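You operate a simulated robot arm through the tools that you are given. There is no shell and no other tool.

The job below is to be done with a simulated robot arm. You get a single attempt, and the scene is never put back.

TASK
Swap the motor in the test cradle for the one in Salvage.
Fine: the old one goes to Reuse; clamp the new one and close the guard; power stays off. Set down upright: motor.

It is judged by the outcome, as a careful person would: the job done as asked, and still so three seconds after it is handed in. It fails if anything else is knocked over, pushed out of place, dropped, spilled or broken.

THE ROBOT
A 7-joint arm with a two-finger parallel gripper, fixed in place. Base frame: the origin is at the foot of the arm, x ahead of it, y to its left, z up; the work surface is at about z = 0.88. Lengths are in m, angles in rad, forces in N, time in s.
Its first joint turns from -2.304 to 2.304 rad. Payload 3.91 kg.
Tool frame: the origin (TCP) lies between the finger pads and is the grasp point; the fingertips stand 0.03 m ahead of it; z points along the fingers, y is the line along which they close. The gripper opens to 0.11 m. The fingers are 0.02 m wide and 0.01 m thick; the gripper's body (0.048 by 0.112 m) begins 0.055 m behind the TCP.
Orientation is that of the tool frame in the base frame, as a unit quaternion [w, x, y, z]. With the fingers straight down and closing along the base's y, the tool's x points along the base's -x, its y along +y and its z along -z.

THE INTERFACE
- The arm moves only by the tool servo_tool. Its arguments are lists of equal length, an entry for each row: "dp": the shift along the tool's x, y, z in units of 30 mm (1.0 is 30 mm), a list of three; "turn": the turn, a rotation vector about the tool's x, y, z in units of 8 degrees (1.0 is 8 degrees), a list of three; "fingers": the gripper command, from -1 (fully open) to 1 (shut), values between in proportion. In form: {"dp": [[tx, ty, tz], ...], "turn": [[wx, wy, wz], ...], "fingers": [fingers, ...]}. A call has 1 to 20 rows; each row shifts and turns the commanded pose from where the row before left it, along the tool's axes as they then stand. A call with a number of a shift or a turn outside -1 to 1 is refused whole. Each row takes 0.2 s and may step no farther than 0.05 m and 0.15 rad from the row before; otherwise, or with a gripper value out of range, the whole call is refused. A pose out of reach is approached as far as the arm can. The call stops where the force on the tool passes 40 N (or 10 N more than at its start, if that is more) or the arm is blocked; 0.2 s more then pass. Each finger travels about 0.108 m/s and halts on what it meets, pressing with about 44 N; the grip force reading is that of the motor and also rises with nothing between the fingers. The clock runs only during rows and for 0.2 s after the last one: add rows that do not move to give the fingers time. It gives the time, the measured TCP pose, the force on the tool (base axes), the opening and the grip force at its end, in the units of the frame above (readings bear some noise), with the torque about the TCP (base axes, N m) and any sound that the robot's microphone picked up.
- Cameras (640 x 400 px; columns grow to the right, rows downward): "scene" is fixed at [0.4005, 0.5012, 1.4657]; the picture's right is [-0.66, -0.75, 0.00], its down [0.08, -0.07, -0.99] and it looks along [0.75, -0.66, 0.11] (base axes); focal length 214 px, centre (320, 200). "wrist" rides on the gripper at [0.072, 0.017, -0.103] in the tool frame; the picture's right is [-0.23, 0.97, 0.00], its down [-0.76, -0.18, -0.62] and it looks along [-0.61, -0.14, 0.78] (tool axes); focal length 222 px, centre (320, 200). There is no depth. A picture from a camera that has moved, and an enlarged one, comes with that camera's place and axes in the base frame and with its lens.
- grab_frame(camera): a new picture of that camera. It takes no simulated time.
- zoom(camera, box): a new picture of the part [left, top, right, bottom] of that camera's present view, enlarged. It takes no simulated time.
- hand_in(): hands the job in; it is judged then, once.

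Places have to be worked out from the pictures, the camera data and where the tool is seen. Open the gripper and draw the arm clear of the work before you hand the job in, unless the task says otherwise.

The tools are called after "Request:" as name(argument=value, ...) on one line, values as JSON. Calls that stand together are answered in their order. servo_tool: Moves the arm, as the interface text tells. Its arguments: {"type":"object","properties":{"dp":{"type":"array","items":{"type":"array","items":{"type":"number"}}},"turn":{"type":"array","items":{"type":"array","items":{"type":"number"}}},"fingers":{"type":"array","items":{"type":"number"}}},"required":["dp","turn","fingers"]} The other tools are called the same way: grab_frame (camera) takes a picture; zoom (camera, box) takes an enlarged picture of a part of a camera's view; hand_in () hands the job in.

At the start:

```text
time_s: 0.0
position: [0.242, 0.6659, 1.2832]
tcp_rot: [-0.001, -0.001, 1.0, 0.0]
force: [-0.7, 1.8, 0.4]
torque: [0.0, 0.0, -0.01]
width: 0.1098
grasp_force: 0.0
```

scene: 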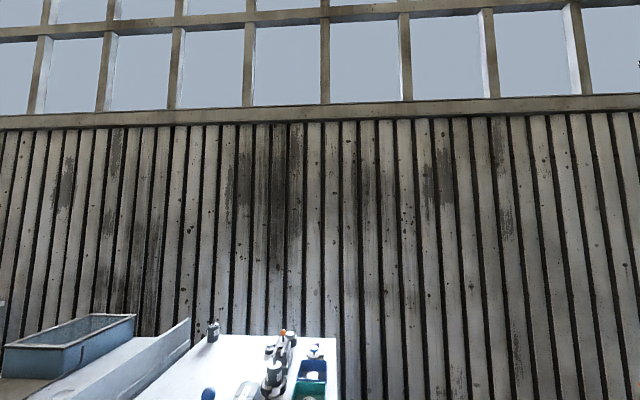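
wrist: 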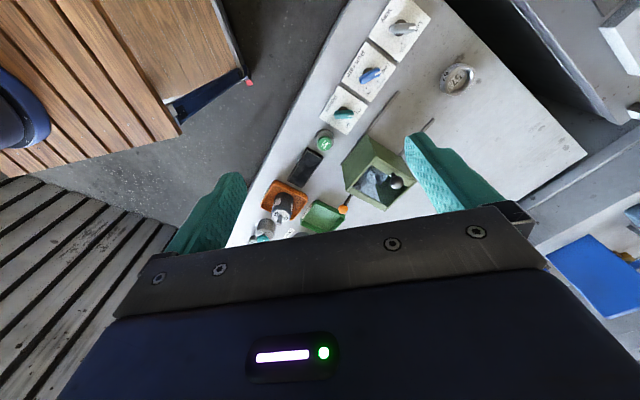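

The scene camera sees the bench only at its bottom edge; the wrist camera sees a bench with boxes and switches. I'll enlarge both to identify things.

Request:
zoom(camera="scene", box=[180, 300, 360, 400])

Request:
zoom(camera="wrist", box=[220, 80, 480, 250])

Request:
zoom(camera="wrist", box=[300, 0, 640, 200])

```text
3.56 times, centred on (270, 350) of scene
camera zoom: at [0.4005, 0.5012, 1.4657], right [-0.66, -0.75, 0.0], down [0.08, -0.07, -0.99], along [0.75, -0.66, 0.11], focal length 763 px, centre (498, -333)
```

zoom: 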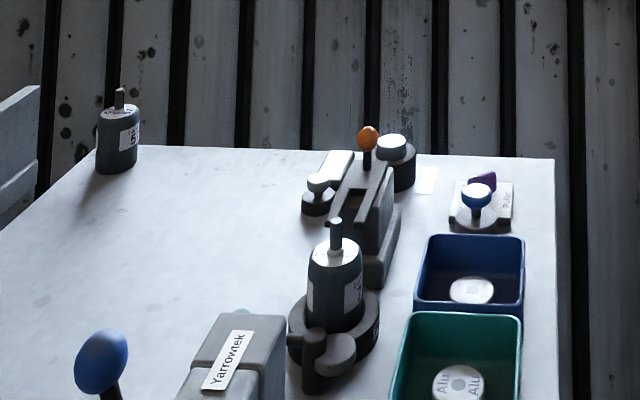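

```text
2.35 times, centred on (350, 165) of wrist
camera zoom: at [0.1697, 0.6816, 1.3858], right [0.23, 0.97, 0.0], down [0.76, -0.18, 0.62], along [0.61, -0.14, -0.78], focal length 523 px, centre (249, 282)
```

zoom: 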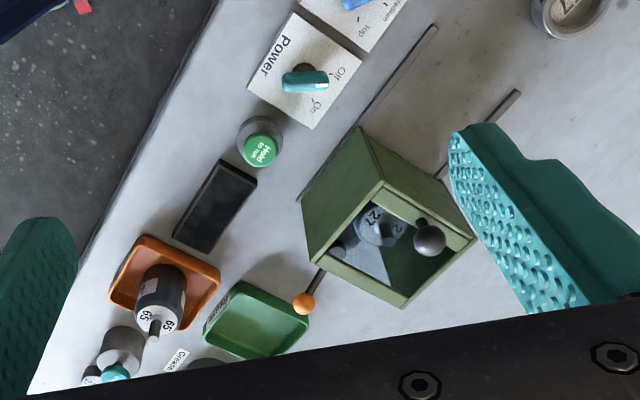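

```text
1.88 times, centred on (470, 100) of wrist
camera zoom: at [0.1697, 0.6816, 1.3858], right [0.23, 0.97, 0.0], down [0.76, -0.18, 0.62], along [0.61, -0.14, -0.78], focal length 418 px, centre (38, 388)
```

zoom: 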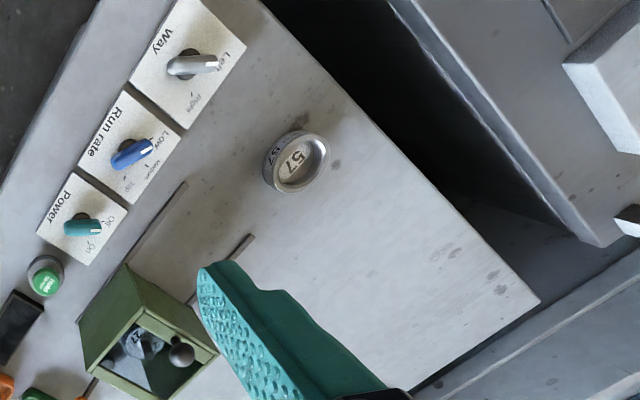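

The bench is about 45° to the base axes: near edge runs from about (0.15,0.74) to (0.71,0.21), with motor 65 in an orange tray, a green tray, and motor 27 in a guarded cradle. I turn the tool to square up with the bench and look around from high up.

Request:
servo_tool(dp=[[0, 0, 0], [0, 0, 0], [0, 0, 0], [0, 0, 0], [0, 0, 0], [0, 0, 0], [0, -0.9, 0], [0, -0.9, 0], [0, -0.9, 0], [0, -0.9, 0], [0, -0.9, 0], [0, -0.9, 0], [0, 0, 0]], turn=[[0, 0, -1], [0, 0, -1], [0, 0, -1], [0, 0, -1], [0, 0, -1], [0, 0, -0.75], [0, 0, 0], [0, 0, 0], [0, 0, 0], [0, 0, 0], [0, 0, 0], [0, 0, 0], [0, 0, 0]], fingers=[-1, -1, -1, -1, -1, -1, -1, -1, -1, -1, -1, -1, -1])

Request:
grab_frame(camera="wrist")

Request:
grab_frame(camera="scene")

```text
time_s: 2.8
position: [0.3583, 0.5524, 1.2833]
tcp_rot: [0.001, -0.391, 0.92, 0.0]
force: [0.0, -0.6, 0.0]
torque: [0.01, -0.01, 0.0]
width: 0.11
grasp_force: 0.0
```

```text
taken
camera wrist: at [0.2966, 0.5114, 1.3858], right [-0.54, 0.84, 0.0], down [0.66, 0.43, 0.62], along [0.52, 0.34, -0.78], focal length 222 px, centre (320, 200)
```

wrist: 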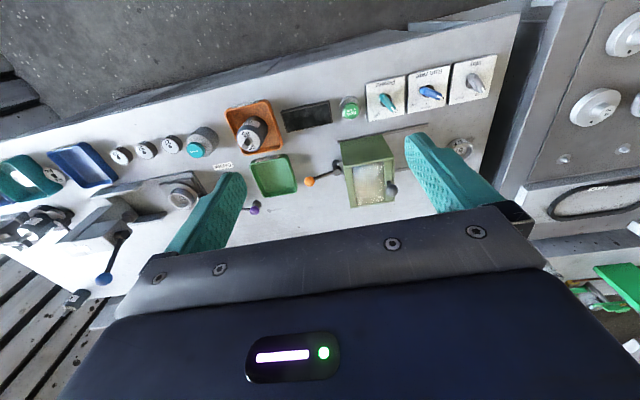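

```text
taken
```

scene: 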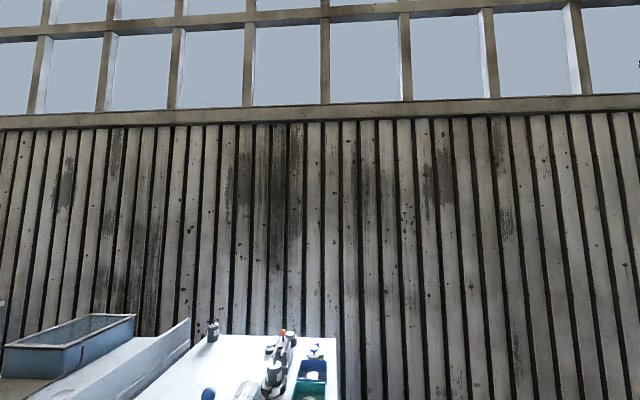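

Now the whole bench is visible: coloured trays, two machines, controls. I zoom in to read labels.

Request:
zoom(camera="wrist", box=[0, 100, 160, 200])

Request:
zoom(camera="wrist", box=[100, 100, 260, 200])

Request:
zoom(camera="wrist", box=[220, 90, 380, 190])

Request:
zoom(camera="wrist", box=[330, 50, 510, 210])

Request:
zoom(camera="wrist", box=[0, 180, 180, 320])

```text
4.00 times, centred on (80, 150) of wrist
camera zoom: at [0.2966, 0.5114, 1.3858], right [-0.54, 0.84, 0.0], down [0.66, 0.43, 0.62], along [0.52, 0.34, -0.78], focal length 888 px, centre (1280, 400)
```

zoom: 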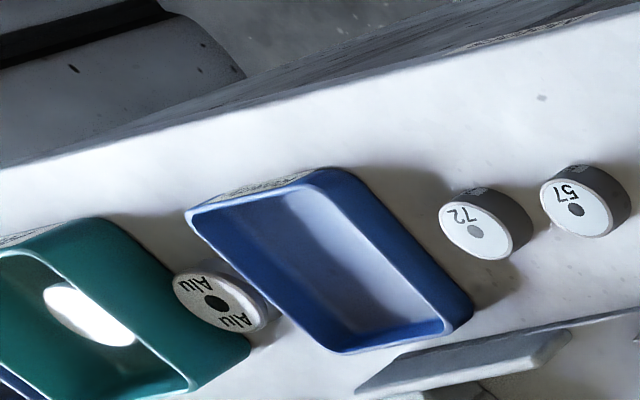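

```text
4.00 times, centred on (180, 150) of wrist
camera zoom: at [0.2966, 0.5114, 1.3858], right [-0.54, 0.84, 0.0], down [0.66, 0.43, 0.62], along [0.52, 0.34, -0.78], focal length 888 px, centre (880, 400)
```

zoom: 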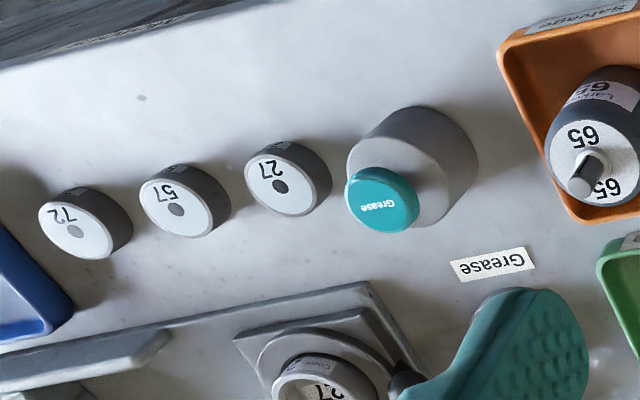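

```text
4.00 times, centred on (300, 140) of wrist
camera zoom: at [0.2966, 0.5114, 1.3858], right [-0.54, 0.84, 0.0], down [0.66, 0.43, 0.62], along [0.52, 0.34, -0.78], focal length 888 px, centre (400, 440)
```

zoom: 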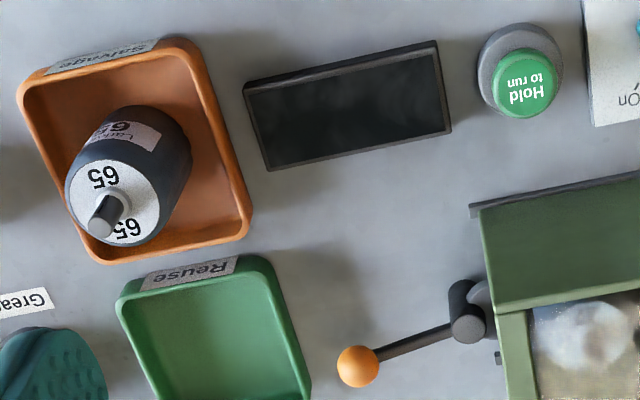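

```text
2.50 times, centred on (420, 130) of wrist
camera zoom: at [0.2966, 0.5114, 1.3858], right [-0.54, 0.84, 0.0], down [0.66, 0.43, 0.62], along [0.52, 0.34, -0.78], focal length 555 px, centre (70, 375)
```

zoom: 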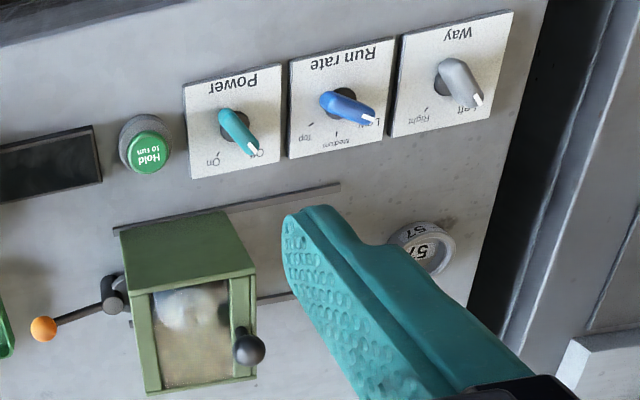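

```text
2.86 times, centred on (90, 250) of wrist
camera zoom: at [0.2966, 0.5114, 1.3858], right [-0.54, 0.84, 0.0], down [0.66, 0.43, 0.62], along [0.52, 0.34, -0.78], focal length 635 px, centre (977, 57)
```

zoom: 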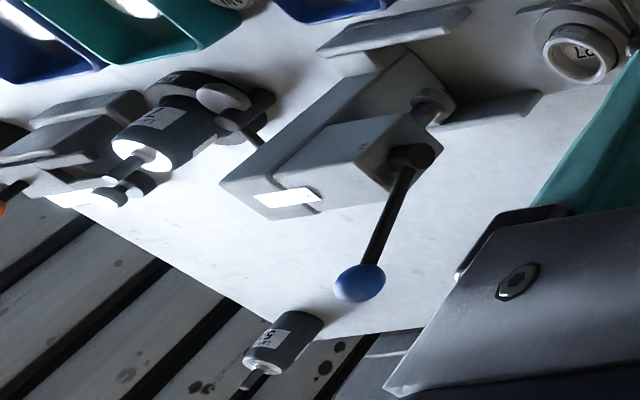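

Salvage is the orange tray with motor 65, Reuse is the empty green tray, and the cradle with motor 27 is under the green guard (n≈0.85, t≈-0.19 in bench axes), with a black knob on top and an orange-ball clamp lever at its side. I'll view the cradle from the lever side, closer.

Request:
servo_tool(dp=[[0, 0, 0], [0, 0, 0], [0, 0, 0], [0, 0, 0], [0, 0, 0], [0, 0, 0], [0, 0, 0], [0, 0, 0], [0, 0, 0], [0, 0, 0], [0, 0, 0], [0, 0, 0], [0.775, -0.766, 0.554], [0.775, -0.766, 0.554], [0.775, -0.766, 0.554], [0.775, -0.766, 0.554], [0.775, -0.766, 0.554], [0.775, -0.766, 0.554], [0.775, -0.766, 0.554], [0.775, -0.766, 0.554]], turn=[[0, 0, -0.9375], [0, 0, -0.9375], [0, 0, -0.9375], [0, 0, -0.9375], [0, 0, -0.9375], [0, 0, -0.9375], [0, 0, -0.9375], [0, 0, -0.9375], [0, 0, -0.9375], [0, 0, -0.9375], [0, 0, -0.9375], [0, 0, -0.9375], [0, 0, 0], [0, 0, 0], [0, 0, 0], [0, 0, 0], [0, 0, 0], [0, 0, 0], [0, 0, 0], [0, 0, 0]], fingers=[-1, -1, -1, -1, -1, -1, -1, -1, -1, -1, -1, -1, -1, -1, -1, -1, -1, -1, -1, -1])

Request:
grab_frame(camera="wrist")

```text
time_s: 7.0
position: [0.6192, 0.5568, 1.1511]
tcp_rot: [0.0, 0.927, -0.375, 0.0]
force: [-0.1, 0.7, 0.4]
torque: [0.0, -0.06, 0.03]
width: 0.1101
grasp_force: 0.1
```

```text
taken
camera wrist: at [0.6593, 0.4933, 1.2529], right [-0.84, -0.54, 0.0], down [-0.42, 0.66, 0.62], along [-0.34, 0.52, -0.78], focal length 222 px, centre (320, 200)
```

wrist: 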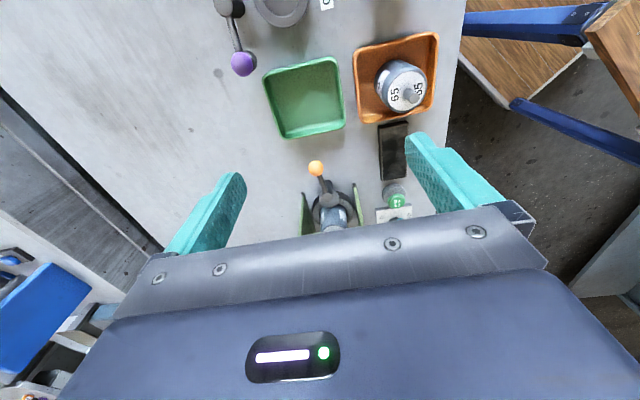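

From the +t side, I see the lever and motor under the guard; I zoom on those and the trays.

Request:
zoom(camera="wrist", box=[270, 145, 430, 245])

Request:
zoom(camera="wrist", box=[200, 0, 450, 150])

```text
4.00 times, centred on (350, 195) of wrist
camera zoom: at [0.6593, 0.4933, 1.2529], right [-0.84, -0.54, 0.0], down [-0.42, 0.66, 0.62], along [-0.34, 0.52, -0.78], focal length 888 px, centre (200, 220)
```

zoom: 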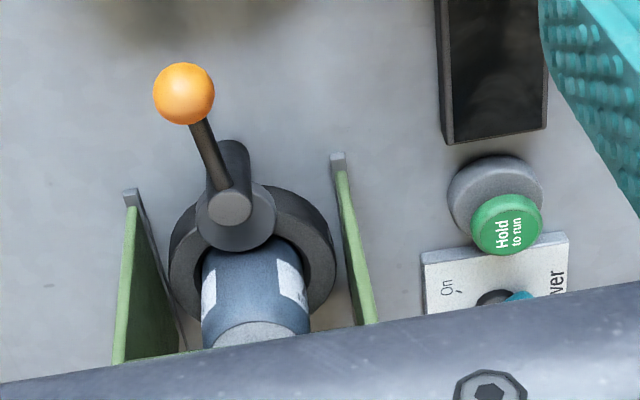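

```text
2.56 times, centred on (325, 75) of wrist
camera zoom: at [0.6593, 0.4933, 1.2529], right [-0.84, -0.54, 0.0], down [-0.42, 0.66, 0.62], along [-0.34, 0.52, -0.78], focal length 569 px, centre (307, 520)
```

zoom: 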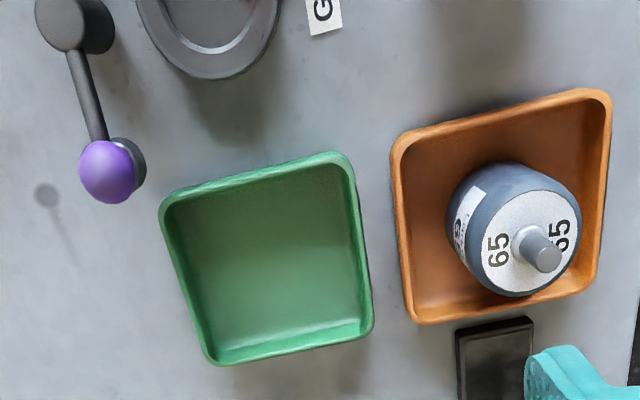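

The clamp is a post with a cam disc against the motor, its lever pointing out in +t; cup holds the motor. By triangulation the guard knob is at about (0.436, 0.771, 1.031). I turn back so the fingers close along the slide direction, and then approach above the knob.

Request:
servo_tool(dp=[[0, 0, 0], [0, 0, 0], [0, 0, 0], [0, 0, 0], [0, 0, 0], [0, 0, 0], [0, 0, 0], [0, 0, 0], [0, 0, 0], [0, 0, 0], [0, 0, 0], [0, 0, 0]], turn=[[0, 0, 0.9375], [0, 0, 0.9375], [0, 0, 0.9375], [0, 0, 0.9375], [0, 0, 0.9375], [0, 0, 0.9375], [0, 0, 0.9375], [0, 0, 0.9375], [0, 0, 0.9375], [0, 0, 0.9375], [0, 0, 0.9375], [0, 0, 0.9375]], fingers=[-1, -1, -1, -1, -1, -1, -1, -1, -1, -1, -1, -1])

Request:
servo_tool(dp=[[-0.09, 0.936, 0.1], [-0.09, 0.936, 0.1], [-0.09, 0.936, 0.1], [-0.09, 0.936, 0.1], [-0.09, 0.936, 0.1], [-0.09, 0.936, 0.1], [-0.09, 0.936, 0.1], [-0.09, 0.936, 0.1], [-0.09, 0.936, 0.1], [-0.09, 0.936, 0.1], [0, 0, 0]], turn=[[0, 0, 0], [0, 0, 0], [0, 0, 0], [0, 0, 0], [0, 0, 0], [0, 0, 0], [0, 0, 0], [0, 0, 0], [0, 0, 0], [0, 0, 0], [0, 0, 0]], fingers=[-1, -1, -1, -1, -1, -1, -1, -1, -1, -1, -1])

Request:
grab_frame(camera="wrist")

```text
time_s: 9.6
position: [0.6193, 0.5569, 1.15]
tcp_rot: [-0.001, -0.389, 0.921, -0.001]
force: [0.3, 0.1, -0.2]
torque: [0.01, 0.05, -0.02]
width: 0.1098
grasp_force: 0.0
```

```text
time_s: 12.0
position: [0.4371, 0.7709, 1.1207]
tcp_rot: [0.0, -0.392, 0.92, 0.0]
force: [-0.2, -1.4, 0.0]
torque: [-0.02, 0.01, -0.02]
width: 0.1099
grasp_force: 0.1
```

```text
taken
camera wrist: at [0.374, 0.7303, 1.2231], right [-0.54, 0.84, 0.0], down [0.66, 0.43, 0.62], along [0.52, 0.34, -0.78], focal length 222 px, centre (320, 200)
```

wrist: 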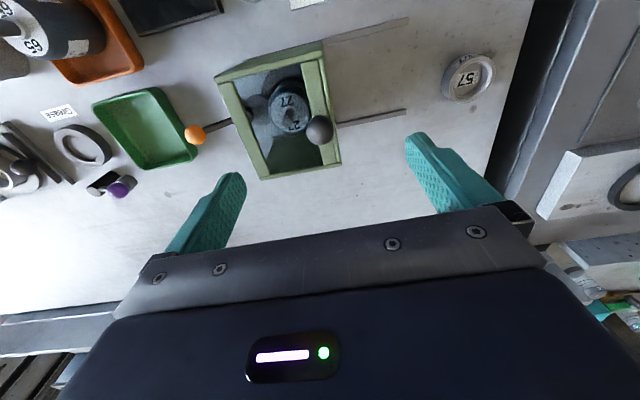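

The knob location is confirmed from this view (0.435, 0.771 at z≈1.03). A closer look at the guard before gripping.

Request:
zoom(camera="wrist", box=[170, 20, 410, 190])

```text
2.35 times, centred on (290, 105) of wrist
camera zoom: at [0.374, 0.7303, 1.2231], right [-0.54, 0.84, 0.0], down [0.66, 0.43, 0.62], along [0.52, 0.34, -0.78], focal length 523 px, centre (391, 424)
```

zoom: 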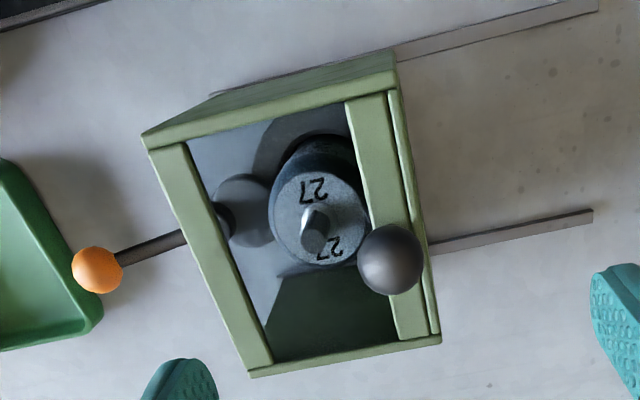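

Guard top ≈1.005, knob centre ≈1.031. I descend to TCP z≈1.042 with the fingers straddling the knob and close.

Request:
servo_tool(dp=[[0, 0, 0.66], [0, 0, 0.66], [0, 0, 0.66], [0, 0, 0.64], [0, 0, 0], [0, 0, 0], [0, 0, 0], [0, 0, 0], [0, 0, 0]], turn=[[0, 0, 0], [0, 0, 0], [0, 0, 0], [0, 0, 0], [0, 0, 0], [0, 0, 0], [0, 0, 0], [0, 0, 0], [0, 0, 0]], fingers=[-1, -1, -1, -1, -1, 0.4, 1, 1, 1])

Request:
grab_frame(camera="wrist")

```text
time_s: 14.0
position: [0.4373, 0.7711, 1.0407]
tcp_rot: [0.0, -0.39, 0.921, 0.0]
force: [0.7, 0.1, -0.9]
torque: [0.01, -0.05, 0.02]
width: 0.0254
grasp_force: 44.9
```

```text
taken
camera wrist: at [0.374, 0.7301, 1.1442], right [-0.54, 0.84, 0.0], down [0.66, 0.43, 0.62], along [0.52, 0.34, -0.78], focal length 222 px, centre (320, 200)
```

wrist: 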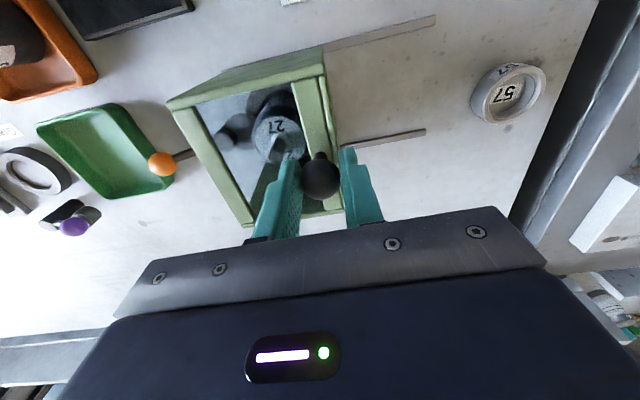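

The knob is held (width 25 mm). I slide the guard along the rails in -t (tool +y), gently.

Request:
servo_tool(dp=[[0, 0.2, 0], [0, 0.3, 0], [0, 0.4, 0], [0, 0.4, 0], [0, 0.4, 0]], turn=[[0, 0, 0], [0, 0, 0], [0, 0, 0], [0, 0, 0], [0, 0, 0]], fingers=[1, 1, 1, 1, 1])

Request:
grab_frame(camera="wrist")

```text
time_s: 15.2
position: [0.4003, 0.8067, 1.0415]
tcp_rot: [-0.001, -0.39, 0.921, 0.0]
force: [14.3, 14.5, -7.3]
torque: [0.31, -0.2, 0.03]
width: 0.0254
grasp_force: 45.0
```

```text
taken
camera wrist: at [0.3379, 0.766, 1.1442], right [-0.54, 0.84, 0.0], down [0.66, 0.42, 0.62], along [0.52, 0.34, -0.78], focal length 222 px, centre (320, 200)
```

wrist: 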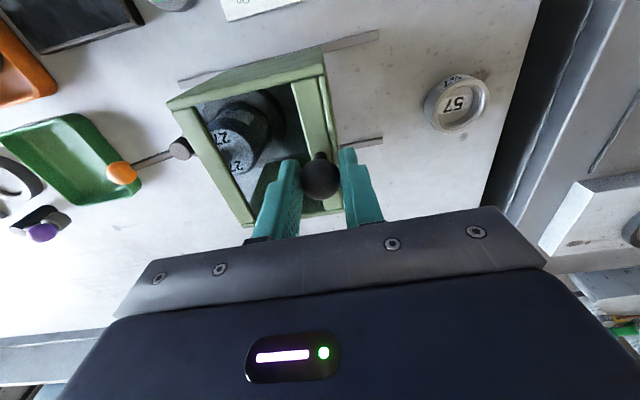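

The guard slides, but there is a sideways force toward +n (~20 N), so the rails lean slightly to +n. I relieve it by a small shift and check.

Request:
servo_tool(dp=[[-0.07, 0, 0], [0, 0, 0]], turn=[[0, 0, 0], [0, 0, 0]], fingers=[1, 1])

```text
time_s: 15.8
position: [0.4002, 0.8077, 1.0422]
tcp_rot: [-0.001, -0.391, 0.92, 0.0]
force: [-3.9, -2.4, -7.1]
torque: [-0.06, 0.13, 0.11]
width: 0.0257
grasp_force: 44.7
```

Relieved; the rails are about 2° off my axis. I continue with that correction.

Request:
servo_tool(dp=[[-0.012, 0.4, 0.01], [-0.014, 0.4, 0.01], [-0.014, 0.4, 0.01], [-0.01, 0.3, 0], [-0.01, 0.2, 0], [0, 0, 0]], turn=[[0, 0, 0], [0, 0, 0], [0, 0, 0], [0, 0, 0], [0, 0, 0], [0, 0, 0]], fingers=[1, 1, 1, 1, 1, 1])

Request:
grab_frame(camera="wrist")

```text
time_s: 17.0
position: [0.366, 0.8433, 1.0413]
tcp_rot: [-0.001, -0.391, 0.92, -0.002]
force: [-3.8, -12.6, 7.7]
torque: [-1.0, 0.55, -0.02]
width: 0.0254
grasp_force: 45.2
stopped in row 6: the force on the tool passed its limit at 44 N (the readings are from after the stop); the commanded pose is now the measured one
```

```text
taken
camera wrist: at [0.3035, 0.8015, 1.1445], right [-0.54, 0.84, 0.0], down [0.66, 0.43, 0.62], along [0.52, 0.33, -0.78], focal length 222 px, centre (320, 200)
```

wrist: 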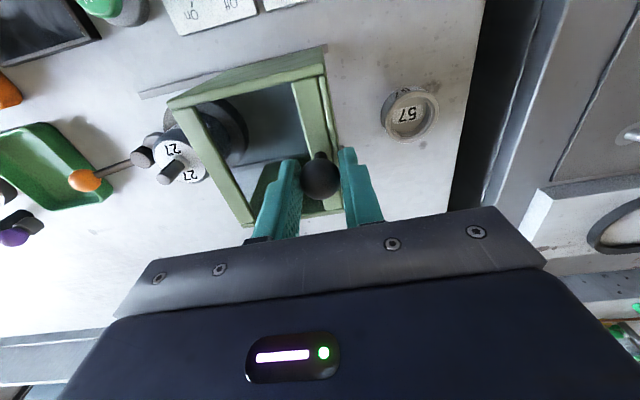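

The guard has hit its end stop after about 101 mm; it's fully open. Release and rise.

Request:
servo_tool(dp=[[0, 0, 0], [0, 0, 0], [0, 0, 0], [0, 0, -0.5], [0, 0, -1], [0, 0, -1], [0, 0, -1], [0, 0, -1], [0, 0, 0]], turn=[[0, 0, 0], [0, 0, 0], [0, 0, 0], [0, 0, 0], [0, 0, 0], [0, 0, 0], [0, 0, 0], [0, 0, 0], [0, 0, 0]], fingers=[0.2, -0.3, -0.3, -0.3, -0.3, -0.3, -0.3, -0.3, -0.3])

Request:
grab_frame(camera="wrist")

```text
time_s: 19.0
position: [0.3673, 0.8417, 1.1754]
tcp_rot: [-0.001, -0.391, 0.92, -0.002]
force: [0.2, 0.5, 0.6]
torque: [-0.01, 0.02, -0.01]
width: 0.0714
grasp_force: 0.0
```

```text
taken
camera wrist: at [0.3034, 0.8017, 1.2783], right [-0.54, 0.84, 0.0], down [0.66, 0.43, 0.62], along [0.52, 0.34, -0.78], focal length 222 px, centre (320, 200)
```

wrist: 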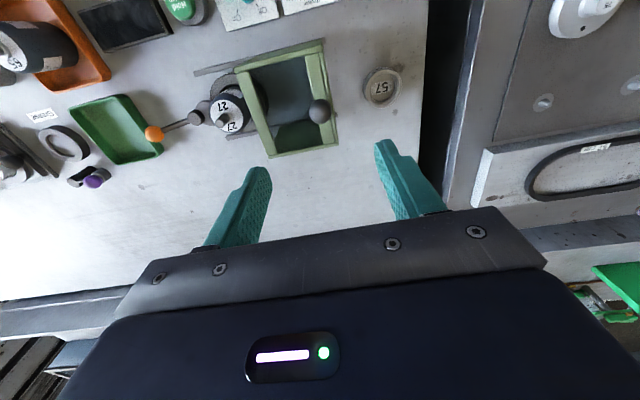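

I'll square the tool to the bench (1.4°) and move to look at the cradle and lever from the robot's side.

Request:
servo_tool(dp=[[0, 0, 0], [0.55, -0.925, 0], [0.55, -0.925, 0], [0.55, -0.925, 0], [0.55, -0.925, 0], [0.55, -0.925, 0], [0.55, -0.925, 0], [0.55, -0.925, 0], [0.55, -0.925, 0], [0, 0, 0]], turn=[[0, 0, 0.175], [0, 0, 0], [0, 0, 0], [0, 0, 0], [0, 0, 0], [0, 0, 0], [0, 0, 0], [0, 0, 0], [0, 0, 0], [0, 0, 0]], fingers=[-1, -1, -1, -1, -1, -1, -1, -1, -1, -1])

Request:
grab_frame(camera="wrist")

Request:
zoom(camera="wrist", box=[220, 120, 420, 245])

```text
time_s: 21.2
position: [0.4276, 0.591, 1.1756]
tcp_rot: [-0.001, -0.38, 0.925, -0.001]
force: [-0.2, -0.2, -0.2]
torque: [0.01, 0.02, -0.02]
width: 0.1097
grasp_force: 0.1
```

```text
taken
camera wrist: at [0.3646, 0.553, 1.2792], right [-0.52, 0.85, 0.0], down [0.67, 0.41, 0.62], along [0.53, 0.32, -0.78], focal length 222 px, centre (320, 200)
```

wrist: 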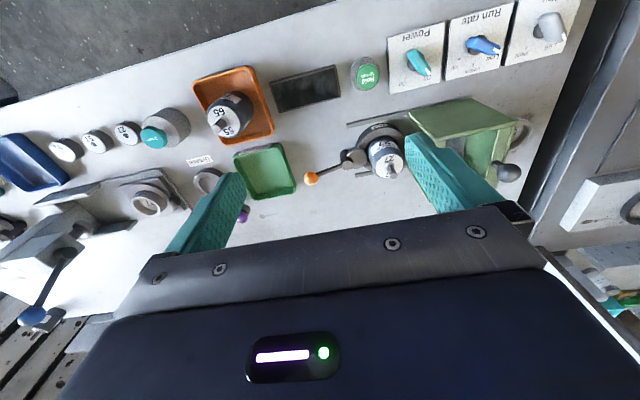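

```text
3.20 times, centred on (320, 182) of wrist
camera zoom: at [0.3646, 0.553, 1.2792], right [-0.52, 0.85, 0.0], down [0.67, 0.41, 0.62], along [0.53, 0.32, -0.78], focal length 711 px, centre (320, 256)
```

zoom: 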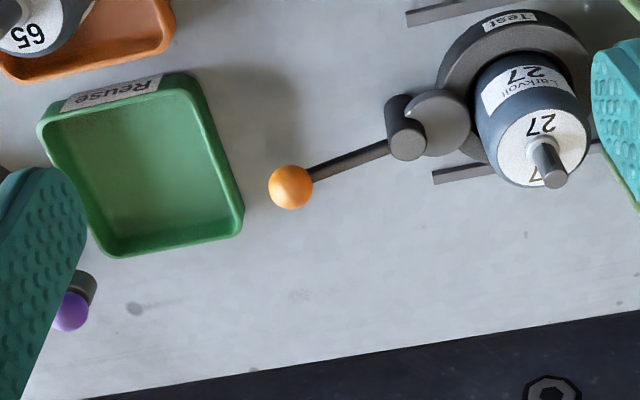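

The clamp is a cam on a vertical post at about n=0.85, t=-0.125, and the ball is at (0.563, 0.653, 0.937). I'll turn to have the fingers straddle the ball tangentially, and hover above it.

Request:
servo_tool(dp=[[0, 0, 0], [0, 0, 0], [0, 0, 0], [0, 0, 0], [0, 0, 0], [0, 0, 0], [0, 0, 0], [0, 0, 0], [0, 0, 0], [0, 0, 0], [0, 0, 0], [0, 0, 0], [0.283, -0.773, 0.4], [0.283, -0.773, 0.4], [0.283, -0.773, 0.4], [0.283, -0.773, 0.4], [0.283, -0.773, 0.4], [0.283, -0.773, 0.4], [0, 0, 0]], turn=[[0, 0, -0.9375], [0, 0, -0.9375], [0, 0, -0.9375], [0, 0, -0.9375], [0, 0, -0.9375], [0, 0, -0.9375], [0, 0, -0.9375], [0, 0, -0.9375], [0, 0, -0.9375], [0, 0, -0.9375], [0, 0, -0.9375], [0, 0, -0.9375], [0, 0, 0], [0, 0, 0], [0, 0, 0], [0, 0, 0], [0, 0, 0], [0, 0, 0], [0, 0, 0]], fingers=[-1, -1, -1, -1, -1, -1, -1, -1, -1, -1, -1, -1, -1, -1, -1, -1, -1, -1, -1])

Request:
grab_frame(camera="wrist")

```text
time_s: 25.2
position: [0.5633, 0.6533, 1.1048]
tcp_rot: [0.003, 0.923, -0.386, 0.002]
force: [0.1, 0.0, 0.9]
torque: [-0.02, 0.01, -0.01]
width: 0.1099
grasp_force: 0.1
```

```text
taken
camera wrist: at [0.6018, 0.5897, 1.2073], right [-0.85, -0.52, 0.0], down [-0.41, 0.67, 0.62], along [-0.33, 0.53, -0.78], focal length 222 px, centre (320, 200)
```

wrist: 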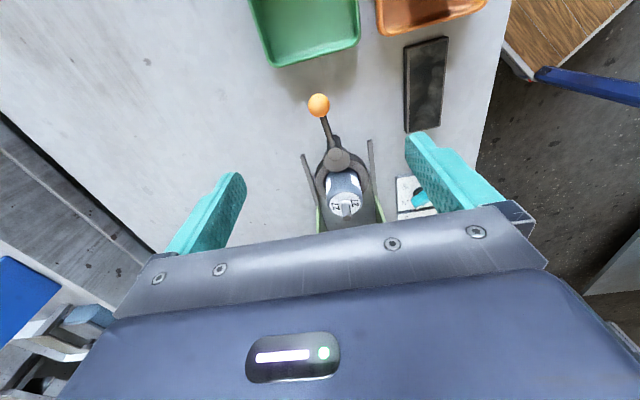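

Request:
zoom(camera="wrist", box=[260, 80, 420, 230])

```text
2.67 times, centred on (340, 155) of wrist
camera zoom: at [0.6018, 0.5897, 1.2073], right [-0.85, -0.52, 0.0], down [-0.41, 0.67, 0.62], along [-0.33, 0.53, -0.78], focal length 592 px, centre (267, 320)
```

zoom: 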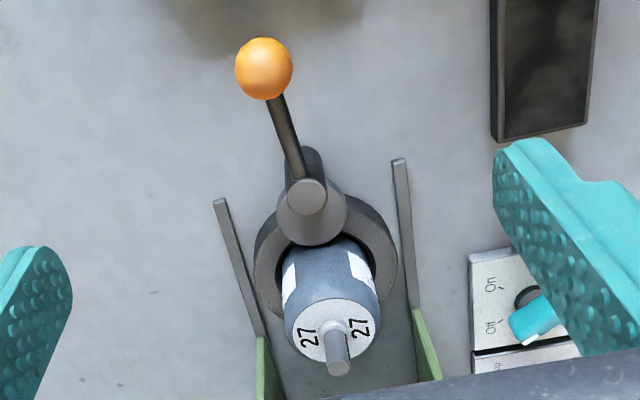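

Power reads Off. The ball is right below the TCP; pivot at n≈0.853, t≈-0.131, lever radius ≈0.06. I descend and grip the ball.

Request:
servo_tool(dp=[[0, 0, 0.9], [0, 0, 0.9], [0, 0, 0.9], [0, 0, 0.9], [0, 0, 0.9], [0, 0, 0.8], [0, 0, 0], [0, 0, 0], [0, 0, 0], [0, 0, 0]], turn=[[0, 0, 0], [0, 0, 0], [0, 0, 0], [0, 0, 0], [0, 0, 0], [0, 0, 0], [0, 0, 0], [0, 0, 0], [0, 0, 0], [0, 0, 0]], fingers=[-0.3, -0.3, -0.3, -0.3, -0.3, -0.3, -0.3, 0.4, 0.8, 0.8])

Request:
grab_frame(camera="wrist")

```text
time_s: 27.4
position: [0.5641, 0.6529, 0.9453]
tcp_rot: [0.001, 0.923, -0.386, 0.0]
force: [10.1, 14.3, -3.8]
torque: [0.36, 0.01, -0.24]
width: 0.0254
grasp_force: 44.7
```

```text
taken
camera wrist: at [0.603, 0.5895, 1.0473], right [-0.85, -0.52, 0.0], down [-0.41, 0.67, 0.62], along [-0.33, 0.53, -0.78], focal length 222 px, centre (320, 200)
```

wrist: 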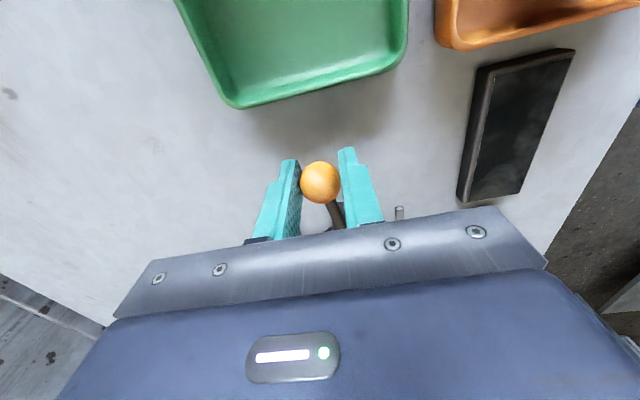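

The ball is gripped. I try swinging the lever toward the robot (-n), turning the tool along with it, two steps first to feel resistance.

Request:
servo_tool(dp=[[0.01, 0.29, 0], [0.01, 0.29, 0], [0, 0, 0]], turn=[[0, 0, 1], [0, 0, 1], [0, 0, 0]], fingers=[0.8, 0.8, 0.8])

Request:
grab_frame(camera="wrist")

```text
time_s: 27.7
position: [0.5631, 0.653, 0.9436]
tcp_rot: [-0.002, 0.912, -0.411, 0.001]
force: [12.9, 24.8, -15.8]
torque: [0.25, -0.28, 0.04]
width: 0.0253
grasp_force: 44.5
stopped in row 1: the force on the tool passed its limit at 56 N (the readings are from after the stop); the commanded pose is now the measured one
```

```text
taken
camera wrist: at [0.5984, 0.5867, 1.0471], right [-0.88, -0.47, -0.01], down [-0.37, 0.69, 0.62], along [-0.29, 0.55, -0.78], focal length 222 px, centre (320, 200)
```

wrist: 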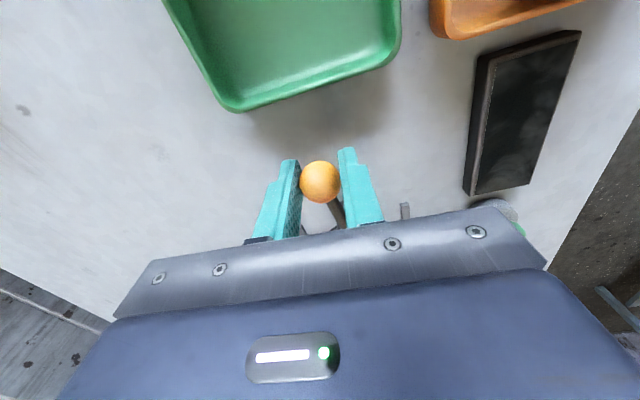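

Toward the robot is a hard stop. I try the other direction (+n), gently.

Request:
servo_tool(dp=[[-0.03, -0.14, 0], [-0.03, -0.14, 0], [-0.03, -0.14, 0], [0, 0, 0]], turn=[[0, 0, -0.5], [0, 0, -0.5], [0, 0, -0.5], [0, 0, 0]], fingers=[0.8, 0.8, 0.8, 0.8])

Request:
grab_frame(camera="wrist")

```text
time_s: 28.7
position: [0.5705, 0.6621, 0.9447]
tcp_rot: [0.0, 0.949, -0.315, 0.002]
force: [9.6, -4.9, -14.8]
torque: [-0.23, -0.38, -0.03]
width: 0.0256
grasp_force: 45.1
```

```text
taken
camera wrist: at [0.6185, 0.6051, 1.0475], right [-0.76, -0.65, 0.0], down [-0.51, 0.6, 0.62], along [-0.4, 0.48, -0.78], focal length 222 px, centre (320, 200)
```

wrist: 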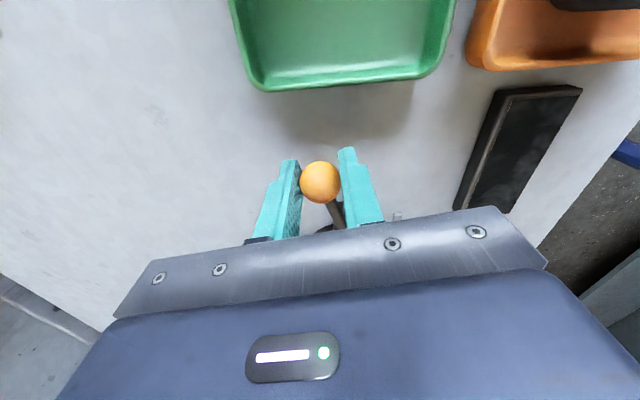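

The lever swings toward +n. I continue along the arc with slight corrections.

Request:
servo_tool(dp=[[-0.01, -0.28, 0.03], [-0.04, -0.28, 0], [-0.04, -0.28, 0], [0, 0, 0]], turn=[[0, 0, -1], [0, 0, -1], [0, 0, -1], [0, 0, 0]], fingers=[0.8, 0.8, 0.8, 0.8])

```text
time_s: 29.7
position: [0.5789, 0.6869, 0.9447]
tcp_rot: [-0.001, 0.994, -0.109, 0.002]
force: [8.4, 3.5, -2.5]
torque: [0.17, 0.11, -0.35]
width: 0.0257
grasp_force: 45.0
```

Lever is at about 41° now with low forces. Continue another ~40°.

Request:
servo_tool(dp=[[-0.01, -0.285, 0], [-0.035, -0.285, 0], [-0.035, -0.285, 0], [-0.035, -0.285, 0], [-0.035, -0.285, 0], [0, 0, 0]], turn=[[0, 0, -1], [0, 0, -1], [0, 0, -1], [0, 0, -1], [0, 0, -1], [0, 0, 0]], fingers=[0.8, 0.8, 0.8, 0.8, 0.8, 0.8])

Request:
grab_frame(camera="wrist")

```text
time_s: 31.1
position: [0.574, 0.7265, 0.9443]
tcp_rot: [-0.001, 0.971, 0.238, 0.003]
force: [22.8, 10.6, 1.8]
torque: [0.21, -0.64, -0.07]
width: 0.0255
grasp_force: 45.0
```

```text
taken
camera wrist: at [0.6452, 0.7445, 1.0478], right [0.25, -0.97, 0.0], down [-0.76, -0.19, 0.62], along [-0.6, -0.15, -0.79], focal length 222 px, centre (320, 200)
```

wrist: 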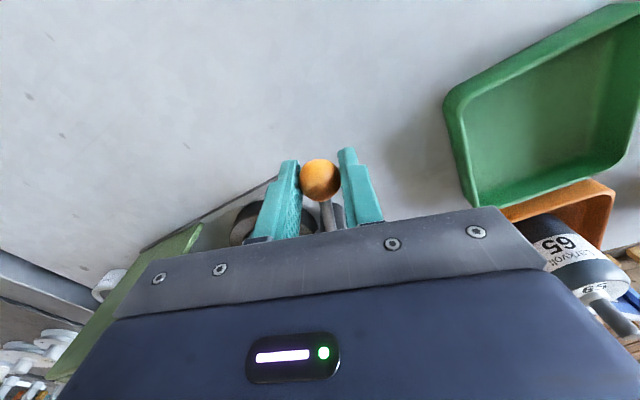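

Radial force says the true lever radius is ~0.072 with the pivot near n=0.851, t=-0.141; lever now ~68°. I correct outward and continue.

Request:
servo_tool(dp=[[0.06, 0, 0], [-0.04, -0.33, 0], [-0.04, -0.33, 0], [0, 0, 0]], turn=[[0, 0, 0], [0, 0, -1], [0, 0, -1], [0, 0, 0]], fingers=[0.8, 0.8, 0.8, 0.8])

```text
time_s: 32.1
position: [0.5644, 0.7439, 0.9437]
tcp_rot: [0.0, 0.929, 0.371, 0.003]
force: [24.6, 11.3, 8.0]
torque: [0.28, -0.41, 0.08]
width: 0.0254
grasp_force: 44.5
```

Lever at ~84°; still ~26 N radial. I ease outward 2 mm and check.

Request:
servo_tool(dp=[[0.07, 0, 0], [0, 0, 0]], turn=[[0, 0, 0], [0, 0, 0]], fingers=[0.8, 0.8])

Request:
grab_frame(camera="wrist")

```text
time_s: 32.7
position: [0.5621, 0.7436, 0.9438]
tcp_rot: [0.0, 0.929, 0.369, 0.002]
force: [6.5, -17.3, 13.4]
torque: [-0.93, 0.49, 0.15]
width: 0.0254
grasp_force: 45.1
```

```text
taken
camera wrist: at [0.6265, 0.7809, 1.0475], right [0.5, -0.86, 0.0], down [-0.68, -0.39, 0.62], along [-0.54, -0.31, -0.78], focal length 222 px, centre (320, 200)
```

wrist: 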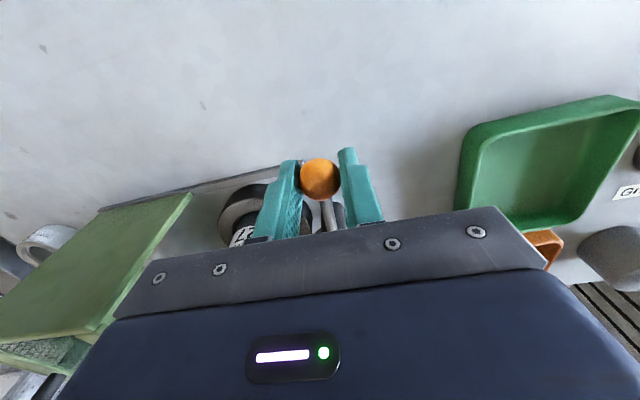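

Radial is relieved; now a tangential resistance ~18 N — possibly the open stop. One more small step to verify.

Request:
servo_tool(dp=[[0.0, -0.15, 0], [0, -0.15, 0], [0, 0, 0]], turn=[[0, 0, -0.5], [0, 0, -0.5], [0, 0, 0]], fingers=[0.8, 0.8, 0.8])

```text
time_s: 33.1
position: [0.5628, 0.7441, 0.9447]
tcp_rot: [0.002, 0.92, 0.392, 0.001]
force: [-2.3, -18.8, 8.1]
torque: [-0.93, 0.62, -0.09]
width: 0.0259
grasp_force: 44.9
stopped in row 1: the force on the tool passed its limit at 45 N (the readings are from after the stop); the commanded pose is now the measured one
```

The lever is at its open stop (ball near (0.5625,0.744)). I release the ball, rise and look.

Request:
servo_tool(dp=[[0, 0, 0], [0, 0, 0], [0, 0, -0.3], [0, 0, -1], [0, 0, -1], [0, 0, -1], [0, 0, -1], [0, 0, -1], [0, 0, -1], [0, 0, 0]], turn=[[0, 0, 0], [0, 0, 0], [0, 0, 0], [0, 0, 0], [0, 0, 0], [0, 0, 0], [0, 0, 0], [0, 0, 0], [0, 0, 0], [0, 0, 0]], fingers=[0.2, 0.2, 0.2, 0.2, 0.2, 0.2, 0.2, 0.2, 0.2, 0.2])

Request:
grab_frame(camera="wrist")

```text
time_s: 35.3
position: [0.5624, 0.7446, 1.134]
tcp_rot: [0.003, 0.92, 0.392, 0.001]
force: [0.2, 0.2, 0.2]
torque: [-0.01, -0.01, -0.02]
width: 0.0437
grasp_force: 0.0
```

```text
taken
camera wrist: at [0.6233, 0.786, 1.2365], right [0.55, -0.84, 0.0], down [-0.66, -0.43, 0.62], along [-0.52, -0.34, -0.78], focal length 222 px, centre (320, 200)
```

wrist: 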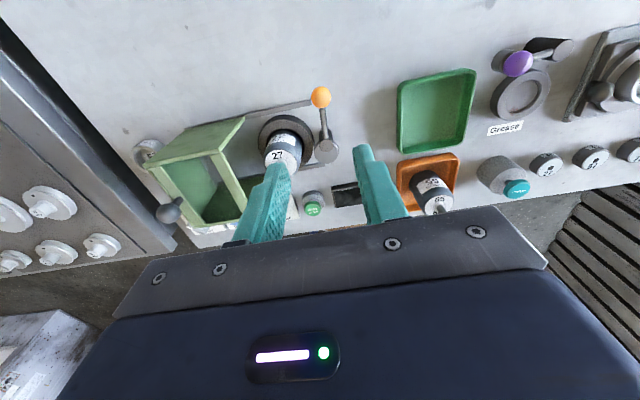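

The lever now points away from the robot, off the motor. I zoom to measure motor 27 and the trays.

Request:
zoom(camera="wrist", box=[220, 70, 380, 190])

Request:
zoom(camera="wrist", box=[370, 50, 560, 220])

```text
3.33 times, centred on (300, 130) of wrist
camera zoom: at [0.6233, 0.786, 1.2365], right [0.55, -0.84, 0.0], down [-0.66, -0.43, 0.62], along [-0.52, -0.34, -0.78], focal length 740 px, centre (387, 433)
```

zoom: 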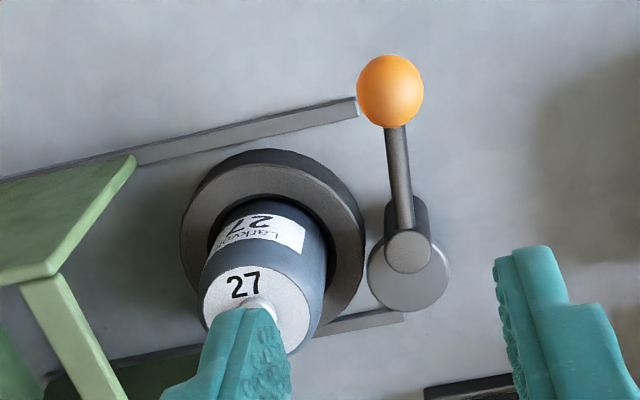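

```text
2.35 times, centred on (465, 135) of wrist
camera zoom: at [0.6233, 0.786, 1.2365], right [0.55, -0.84, 0.0], down [-0.66, -0.43, 0.62], along [-0.52, -0.34, -0.78], focal length 523 px, centre (-21, 353)
```

zoom: 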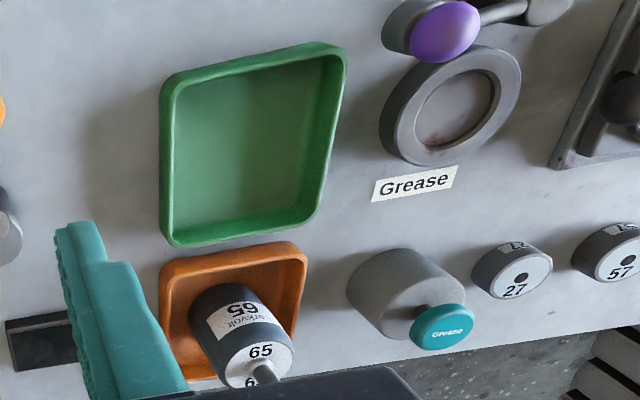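

Motor 27's top centre triangulates to (0.463, 0.747, 0.956), Ø≈50 mm; cup rim ≈0.907; the guard's edge is clear. I turn to close along n and move over the motor.

Request:
servo_tool(dp=[[0, 0, 0], [0, 0, 0], [0, 0, 0], [0, 0, 0], [0, 0, 0], [0, 0, 0], [0, 0, 0], [0, 0, 0], [0, 0, 0], [0, 0, 0], [0, 0, 0], [0, 0, 0], [-0.6, 0.58, 0], [-0.6, 0.58, 0], [-0.6, 0.58, 0], [-0.59, 0.57, 0], [0, 0, 0]], turn=[[0, 0, 0.954], [0, 0, 0.954], [0, 0, 0.954], [0, 0, 0.954], [0, 0, 0.954], [0, 0, 0.954], [0, 0, 0.954], [0, 0, 0.954], [0, 0, 0.954], [0, 0, 0.954], [0, 0, 0.954], [0, 0, 0.954], [0, 0, 0], [0, 0, 0], [0, 0, 0], [0, 0, 0], [0, 0, 0]], fingers=[-0.64, -0.64, -0.64, -0.64, -0.64, -0.64, -0.64, -0.64, -0.64, -0.64, -0.64, -0.64, -0.64, -0.64, -0.64, -0.64, -0.64])

Request:
grab_frame(camera="wrist")

```text
time_s: 38.9
position: [0.4619, 0.7473, 1.1327]
tcp_rot: [0.0, 0.923, -0.385, 0.004]
force: [-0.1, -0.4, -0.6]
torque: [0.0, 0.01, -0.01]
width: 0.0904
grasp_force: 0.0
```

```text
taken
camera wrist: at [0.5009, 0.6848, 1.2352], right [-0.85, -0.52, 0.0], down [-0.41, 0.67, 0.62], along [-0.32, 0.53, -0.78], focal length 222 px, centre (320, 200)
```

wrist: 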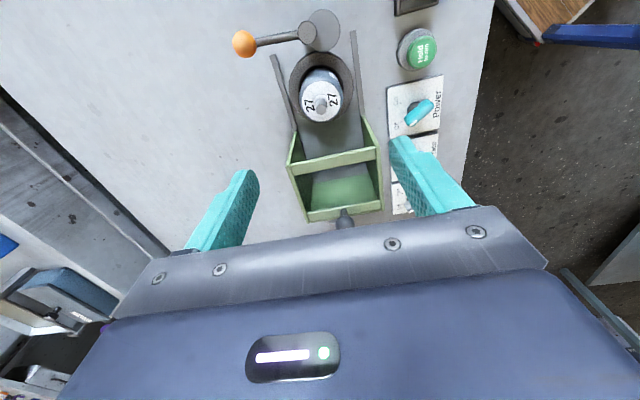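

The motor is centred below the tool. I descend to TCP z≈0.948 and close.

Request:
servo_tool(dp=[[0.03, -0.03, 0.9], [0, 0, 0.9], [0, 0, 0.9], [0, 0, 0.9], [0, 0, 0.9], [0, 0, 0.5], [0, 0, 0.5], [0, 0, 0.3], [0, 0, 0.36], [0, 0, 0], [0, 0, 0], [0, 0, 0], [0, 0, 0], [0, 0, 0]], turn=[[0, 0, 0], [0, 0, 0], [0, 0, 0], [0, 0, 0], [0, 0, 0], [0, 0, 0], [0, 0, 0], [0, 0, 0], [0, 0, 0], [0, 0, 0], [0, 0, 0], [0, 0, 0], [0, 0, 0], [0, 0, 0]], fingers=[-0.64, -0.64, -0.64, -0.64, -0.64, -0.64, -0.64, -0.64, -0.64, -0.64, -0.2, 0.3, 0.6, 0.6])

Request:
grab_frame(camera="wrist")

```text
time_s: 41.9
position: [0.4626, 0.7478, 0.9469]
tcp_rot: [0.001, 0.923, -0.385, 0.003]
force: [-8.3, -10.8, 0.9]
torque: [-0.43, 0.33, -0.06]
width: 0.0535
grasp_force: 44.1
```

```text
taken
camera wrist: at [0.5025, 0.6838, 1.0509], right [-0.85, -0.52, 0.0], down [-0.41, 0.67, 0.62], along [-0.32, 0.53, -0.79], focal length 222 px, centre (320, 200)
```

wrist: 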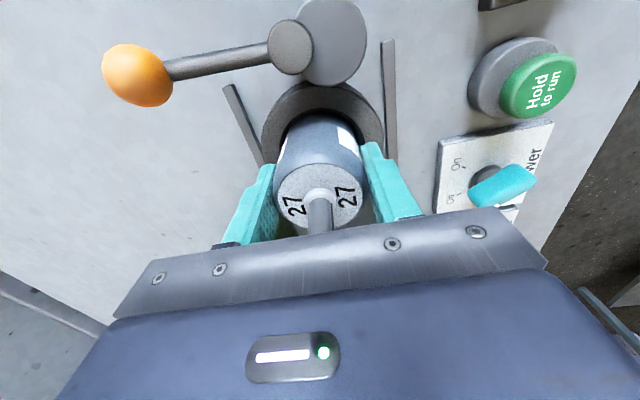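

Motor 27 is gripped (53.5 mm). A 13 N side load says the cup centre is ~1 mm toward -n; I relieve that and lift straight up.

Request:
servo_tool(dp=[[0, 0.04, 0], [0, 0, 0]], turn=[[0, 0, 0], [0, 0, 0]], fingers=[0.6, 0.6])

Request:
servo_tool(dp=[[0, 0, -0.2], [0, 0, -0.3], [0, 0, -0.5], [0, 0, -0.8], [0, 0, -1], [0, 0, -1], [0, 0, 0]], turn=[[0, 0, 0], [0, 0, 0], [0, 0, 0], [0, 0, 0], [0, 0, 0], [0, 0, 0], [0, 0, 0]], fingers=[0.6, 0.6, 0.6, 0.6, 0.6, 0.6, 0.6])

Request:
grab_frame(camera="wrist")

```text
time_s: 42.5
position: [0.4645, 0.7468, 0.9479]
tcp_rot: [0.0, 0.923, -0.385, 0.003]
force: [-0.5, -0.1, 0.0]
torque: [-0.04, 0.1, -0.02]
width: 0.0534
grasp_force: 43.7
```

```text
time_s: 44.1
position: [0.4622, 0.748, 1.062]
tcp_rot: [0.001, 0.923, -0.386, 0.002]
force: [0.2, 0.9, -4.4]
torque: [0.01, 0.0, 0.02]
width: 0.0534
grasp_force: 44.4
```

```text
taken
camera wrist: at [0.5011, 0.684, 1.1645], right [-0.85, -0.52, 0.0], down [-0.41, 0.67, 0.62], along [-0.32, 0.53, -0.79], focal length 222 px, centre (320, 200)
```

wrist: 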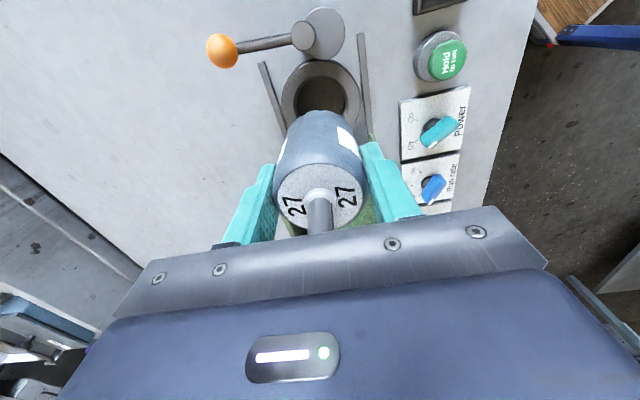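

Motor 27 is out (~0.45 kg). I carry it along +t to above the Reuse tray, estimated centre (0.630, 0.581).

Request:
servo_tool(dp=[[0, 0, -0.5], [0, 0, -0.5], [0.877, -0.008, 0], [0.877, -0.008, 0], [0.877, -0.008, 0], [0.877, -0.008, 0], [0.877, -0.008, 0], [0.877, -0.008, 0], [0.877, -0.008, 0], [0.877, -0.008, 0], [0.877, -0.008, 0], [0, 0, 0]], turn=[[0, 0, 0], [0, 0, 0], [0, 0, 0], [0, 0, 0], [0, 0, 0], [0, 0, 0], [0, 0, 0], [0, 0, 0], [0, 0, 0], [0, 0, 0], [0, 0, 0], [0, 0, 0]], fingers=[0.6, 0.6, 0.6, 0.6, 0.6, 0.6, 0.6, 0.6, 0.6, 0.6, 0.6, 0.6])

Request:
grab_frame(camera="wrist")

```text
time_s: 46.7
position: [0.632, 0.5805, 1.0923]
tcp_rot: [0.001, 0.923, -0.385, 0.003]
force: [0.0, -0.8, -5.6]
torque: [0.0, 0.01, -0.02]
width: 0.0534
grasp_force: 44.0
```

```text
taken
camera wrist: at [0.6699, 0.5163, 1.1962], right [-0.85, -0.52, 0.0], down [-0.41, 0.67, 0.62], along [-0.32, 0.53, -0.78], focal length 222 px, centre (320, 200)
```

wrist: 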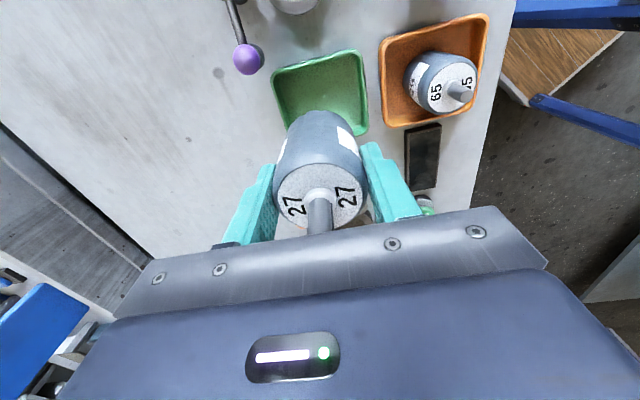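

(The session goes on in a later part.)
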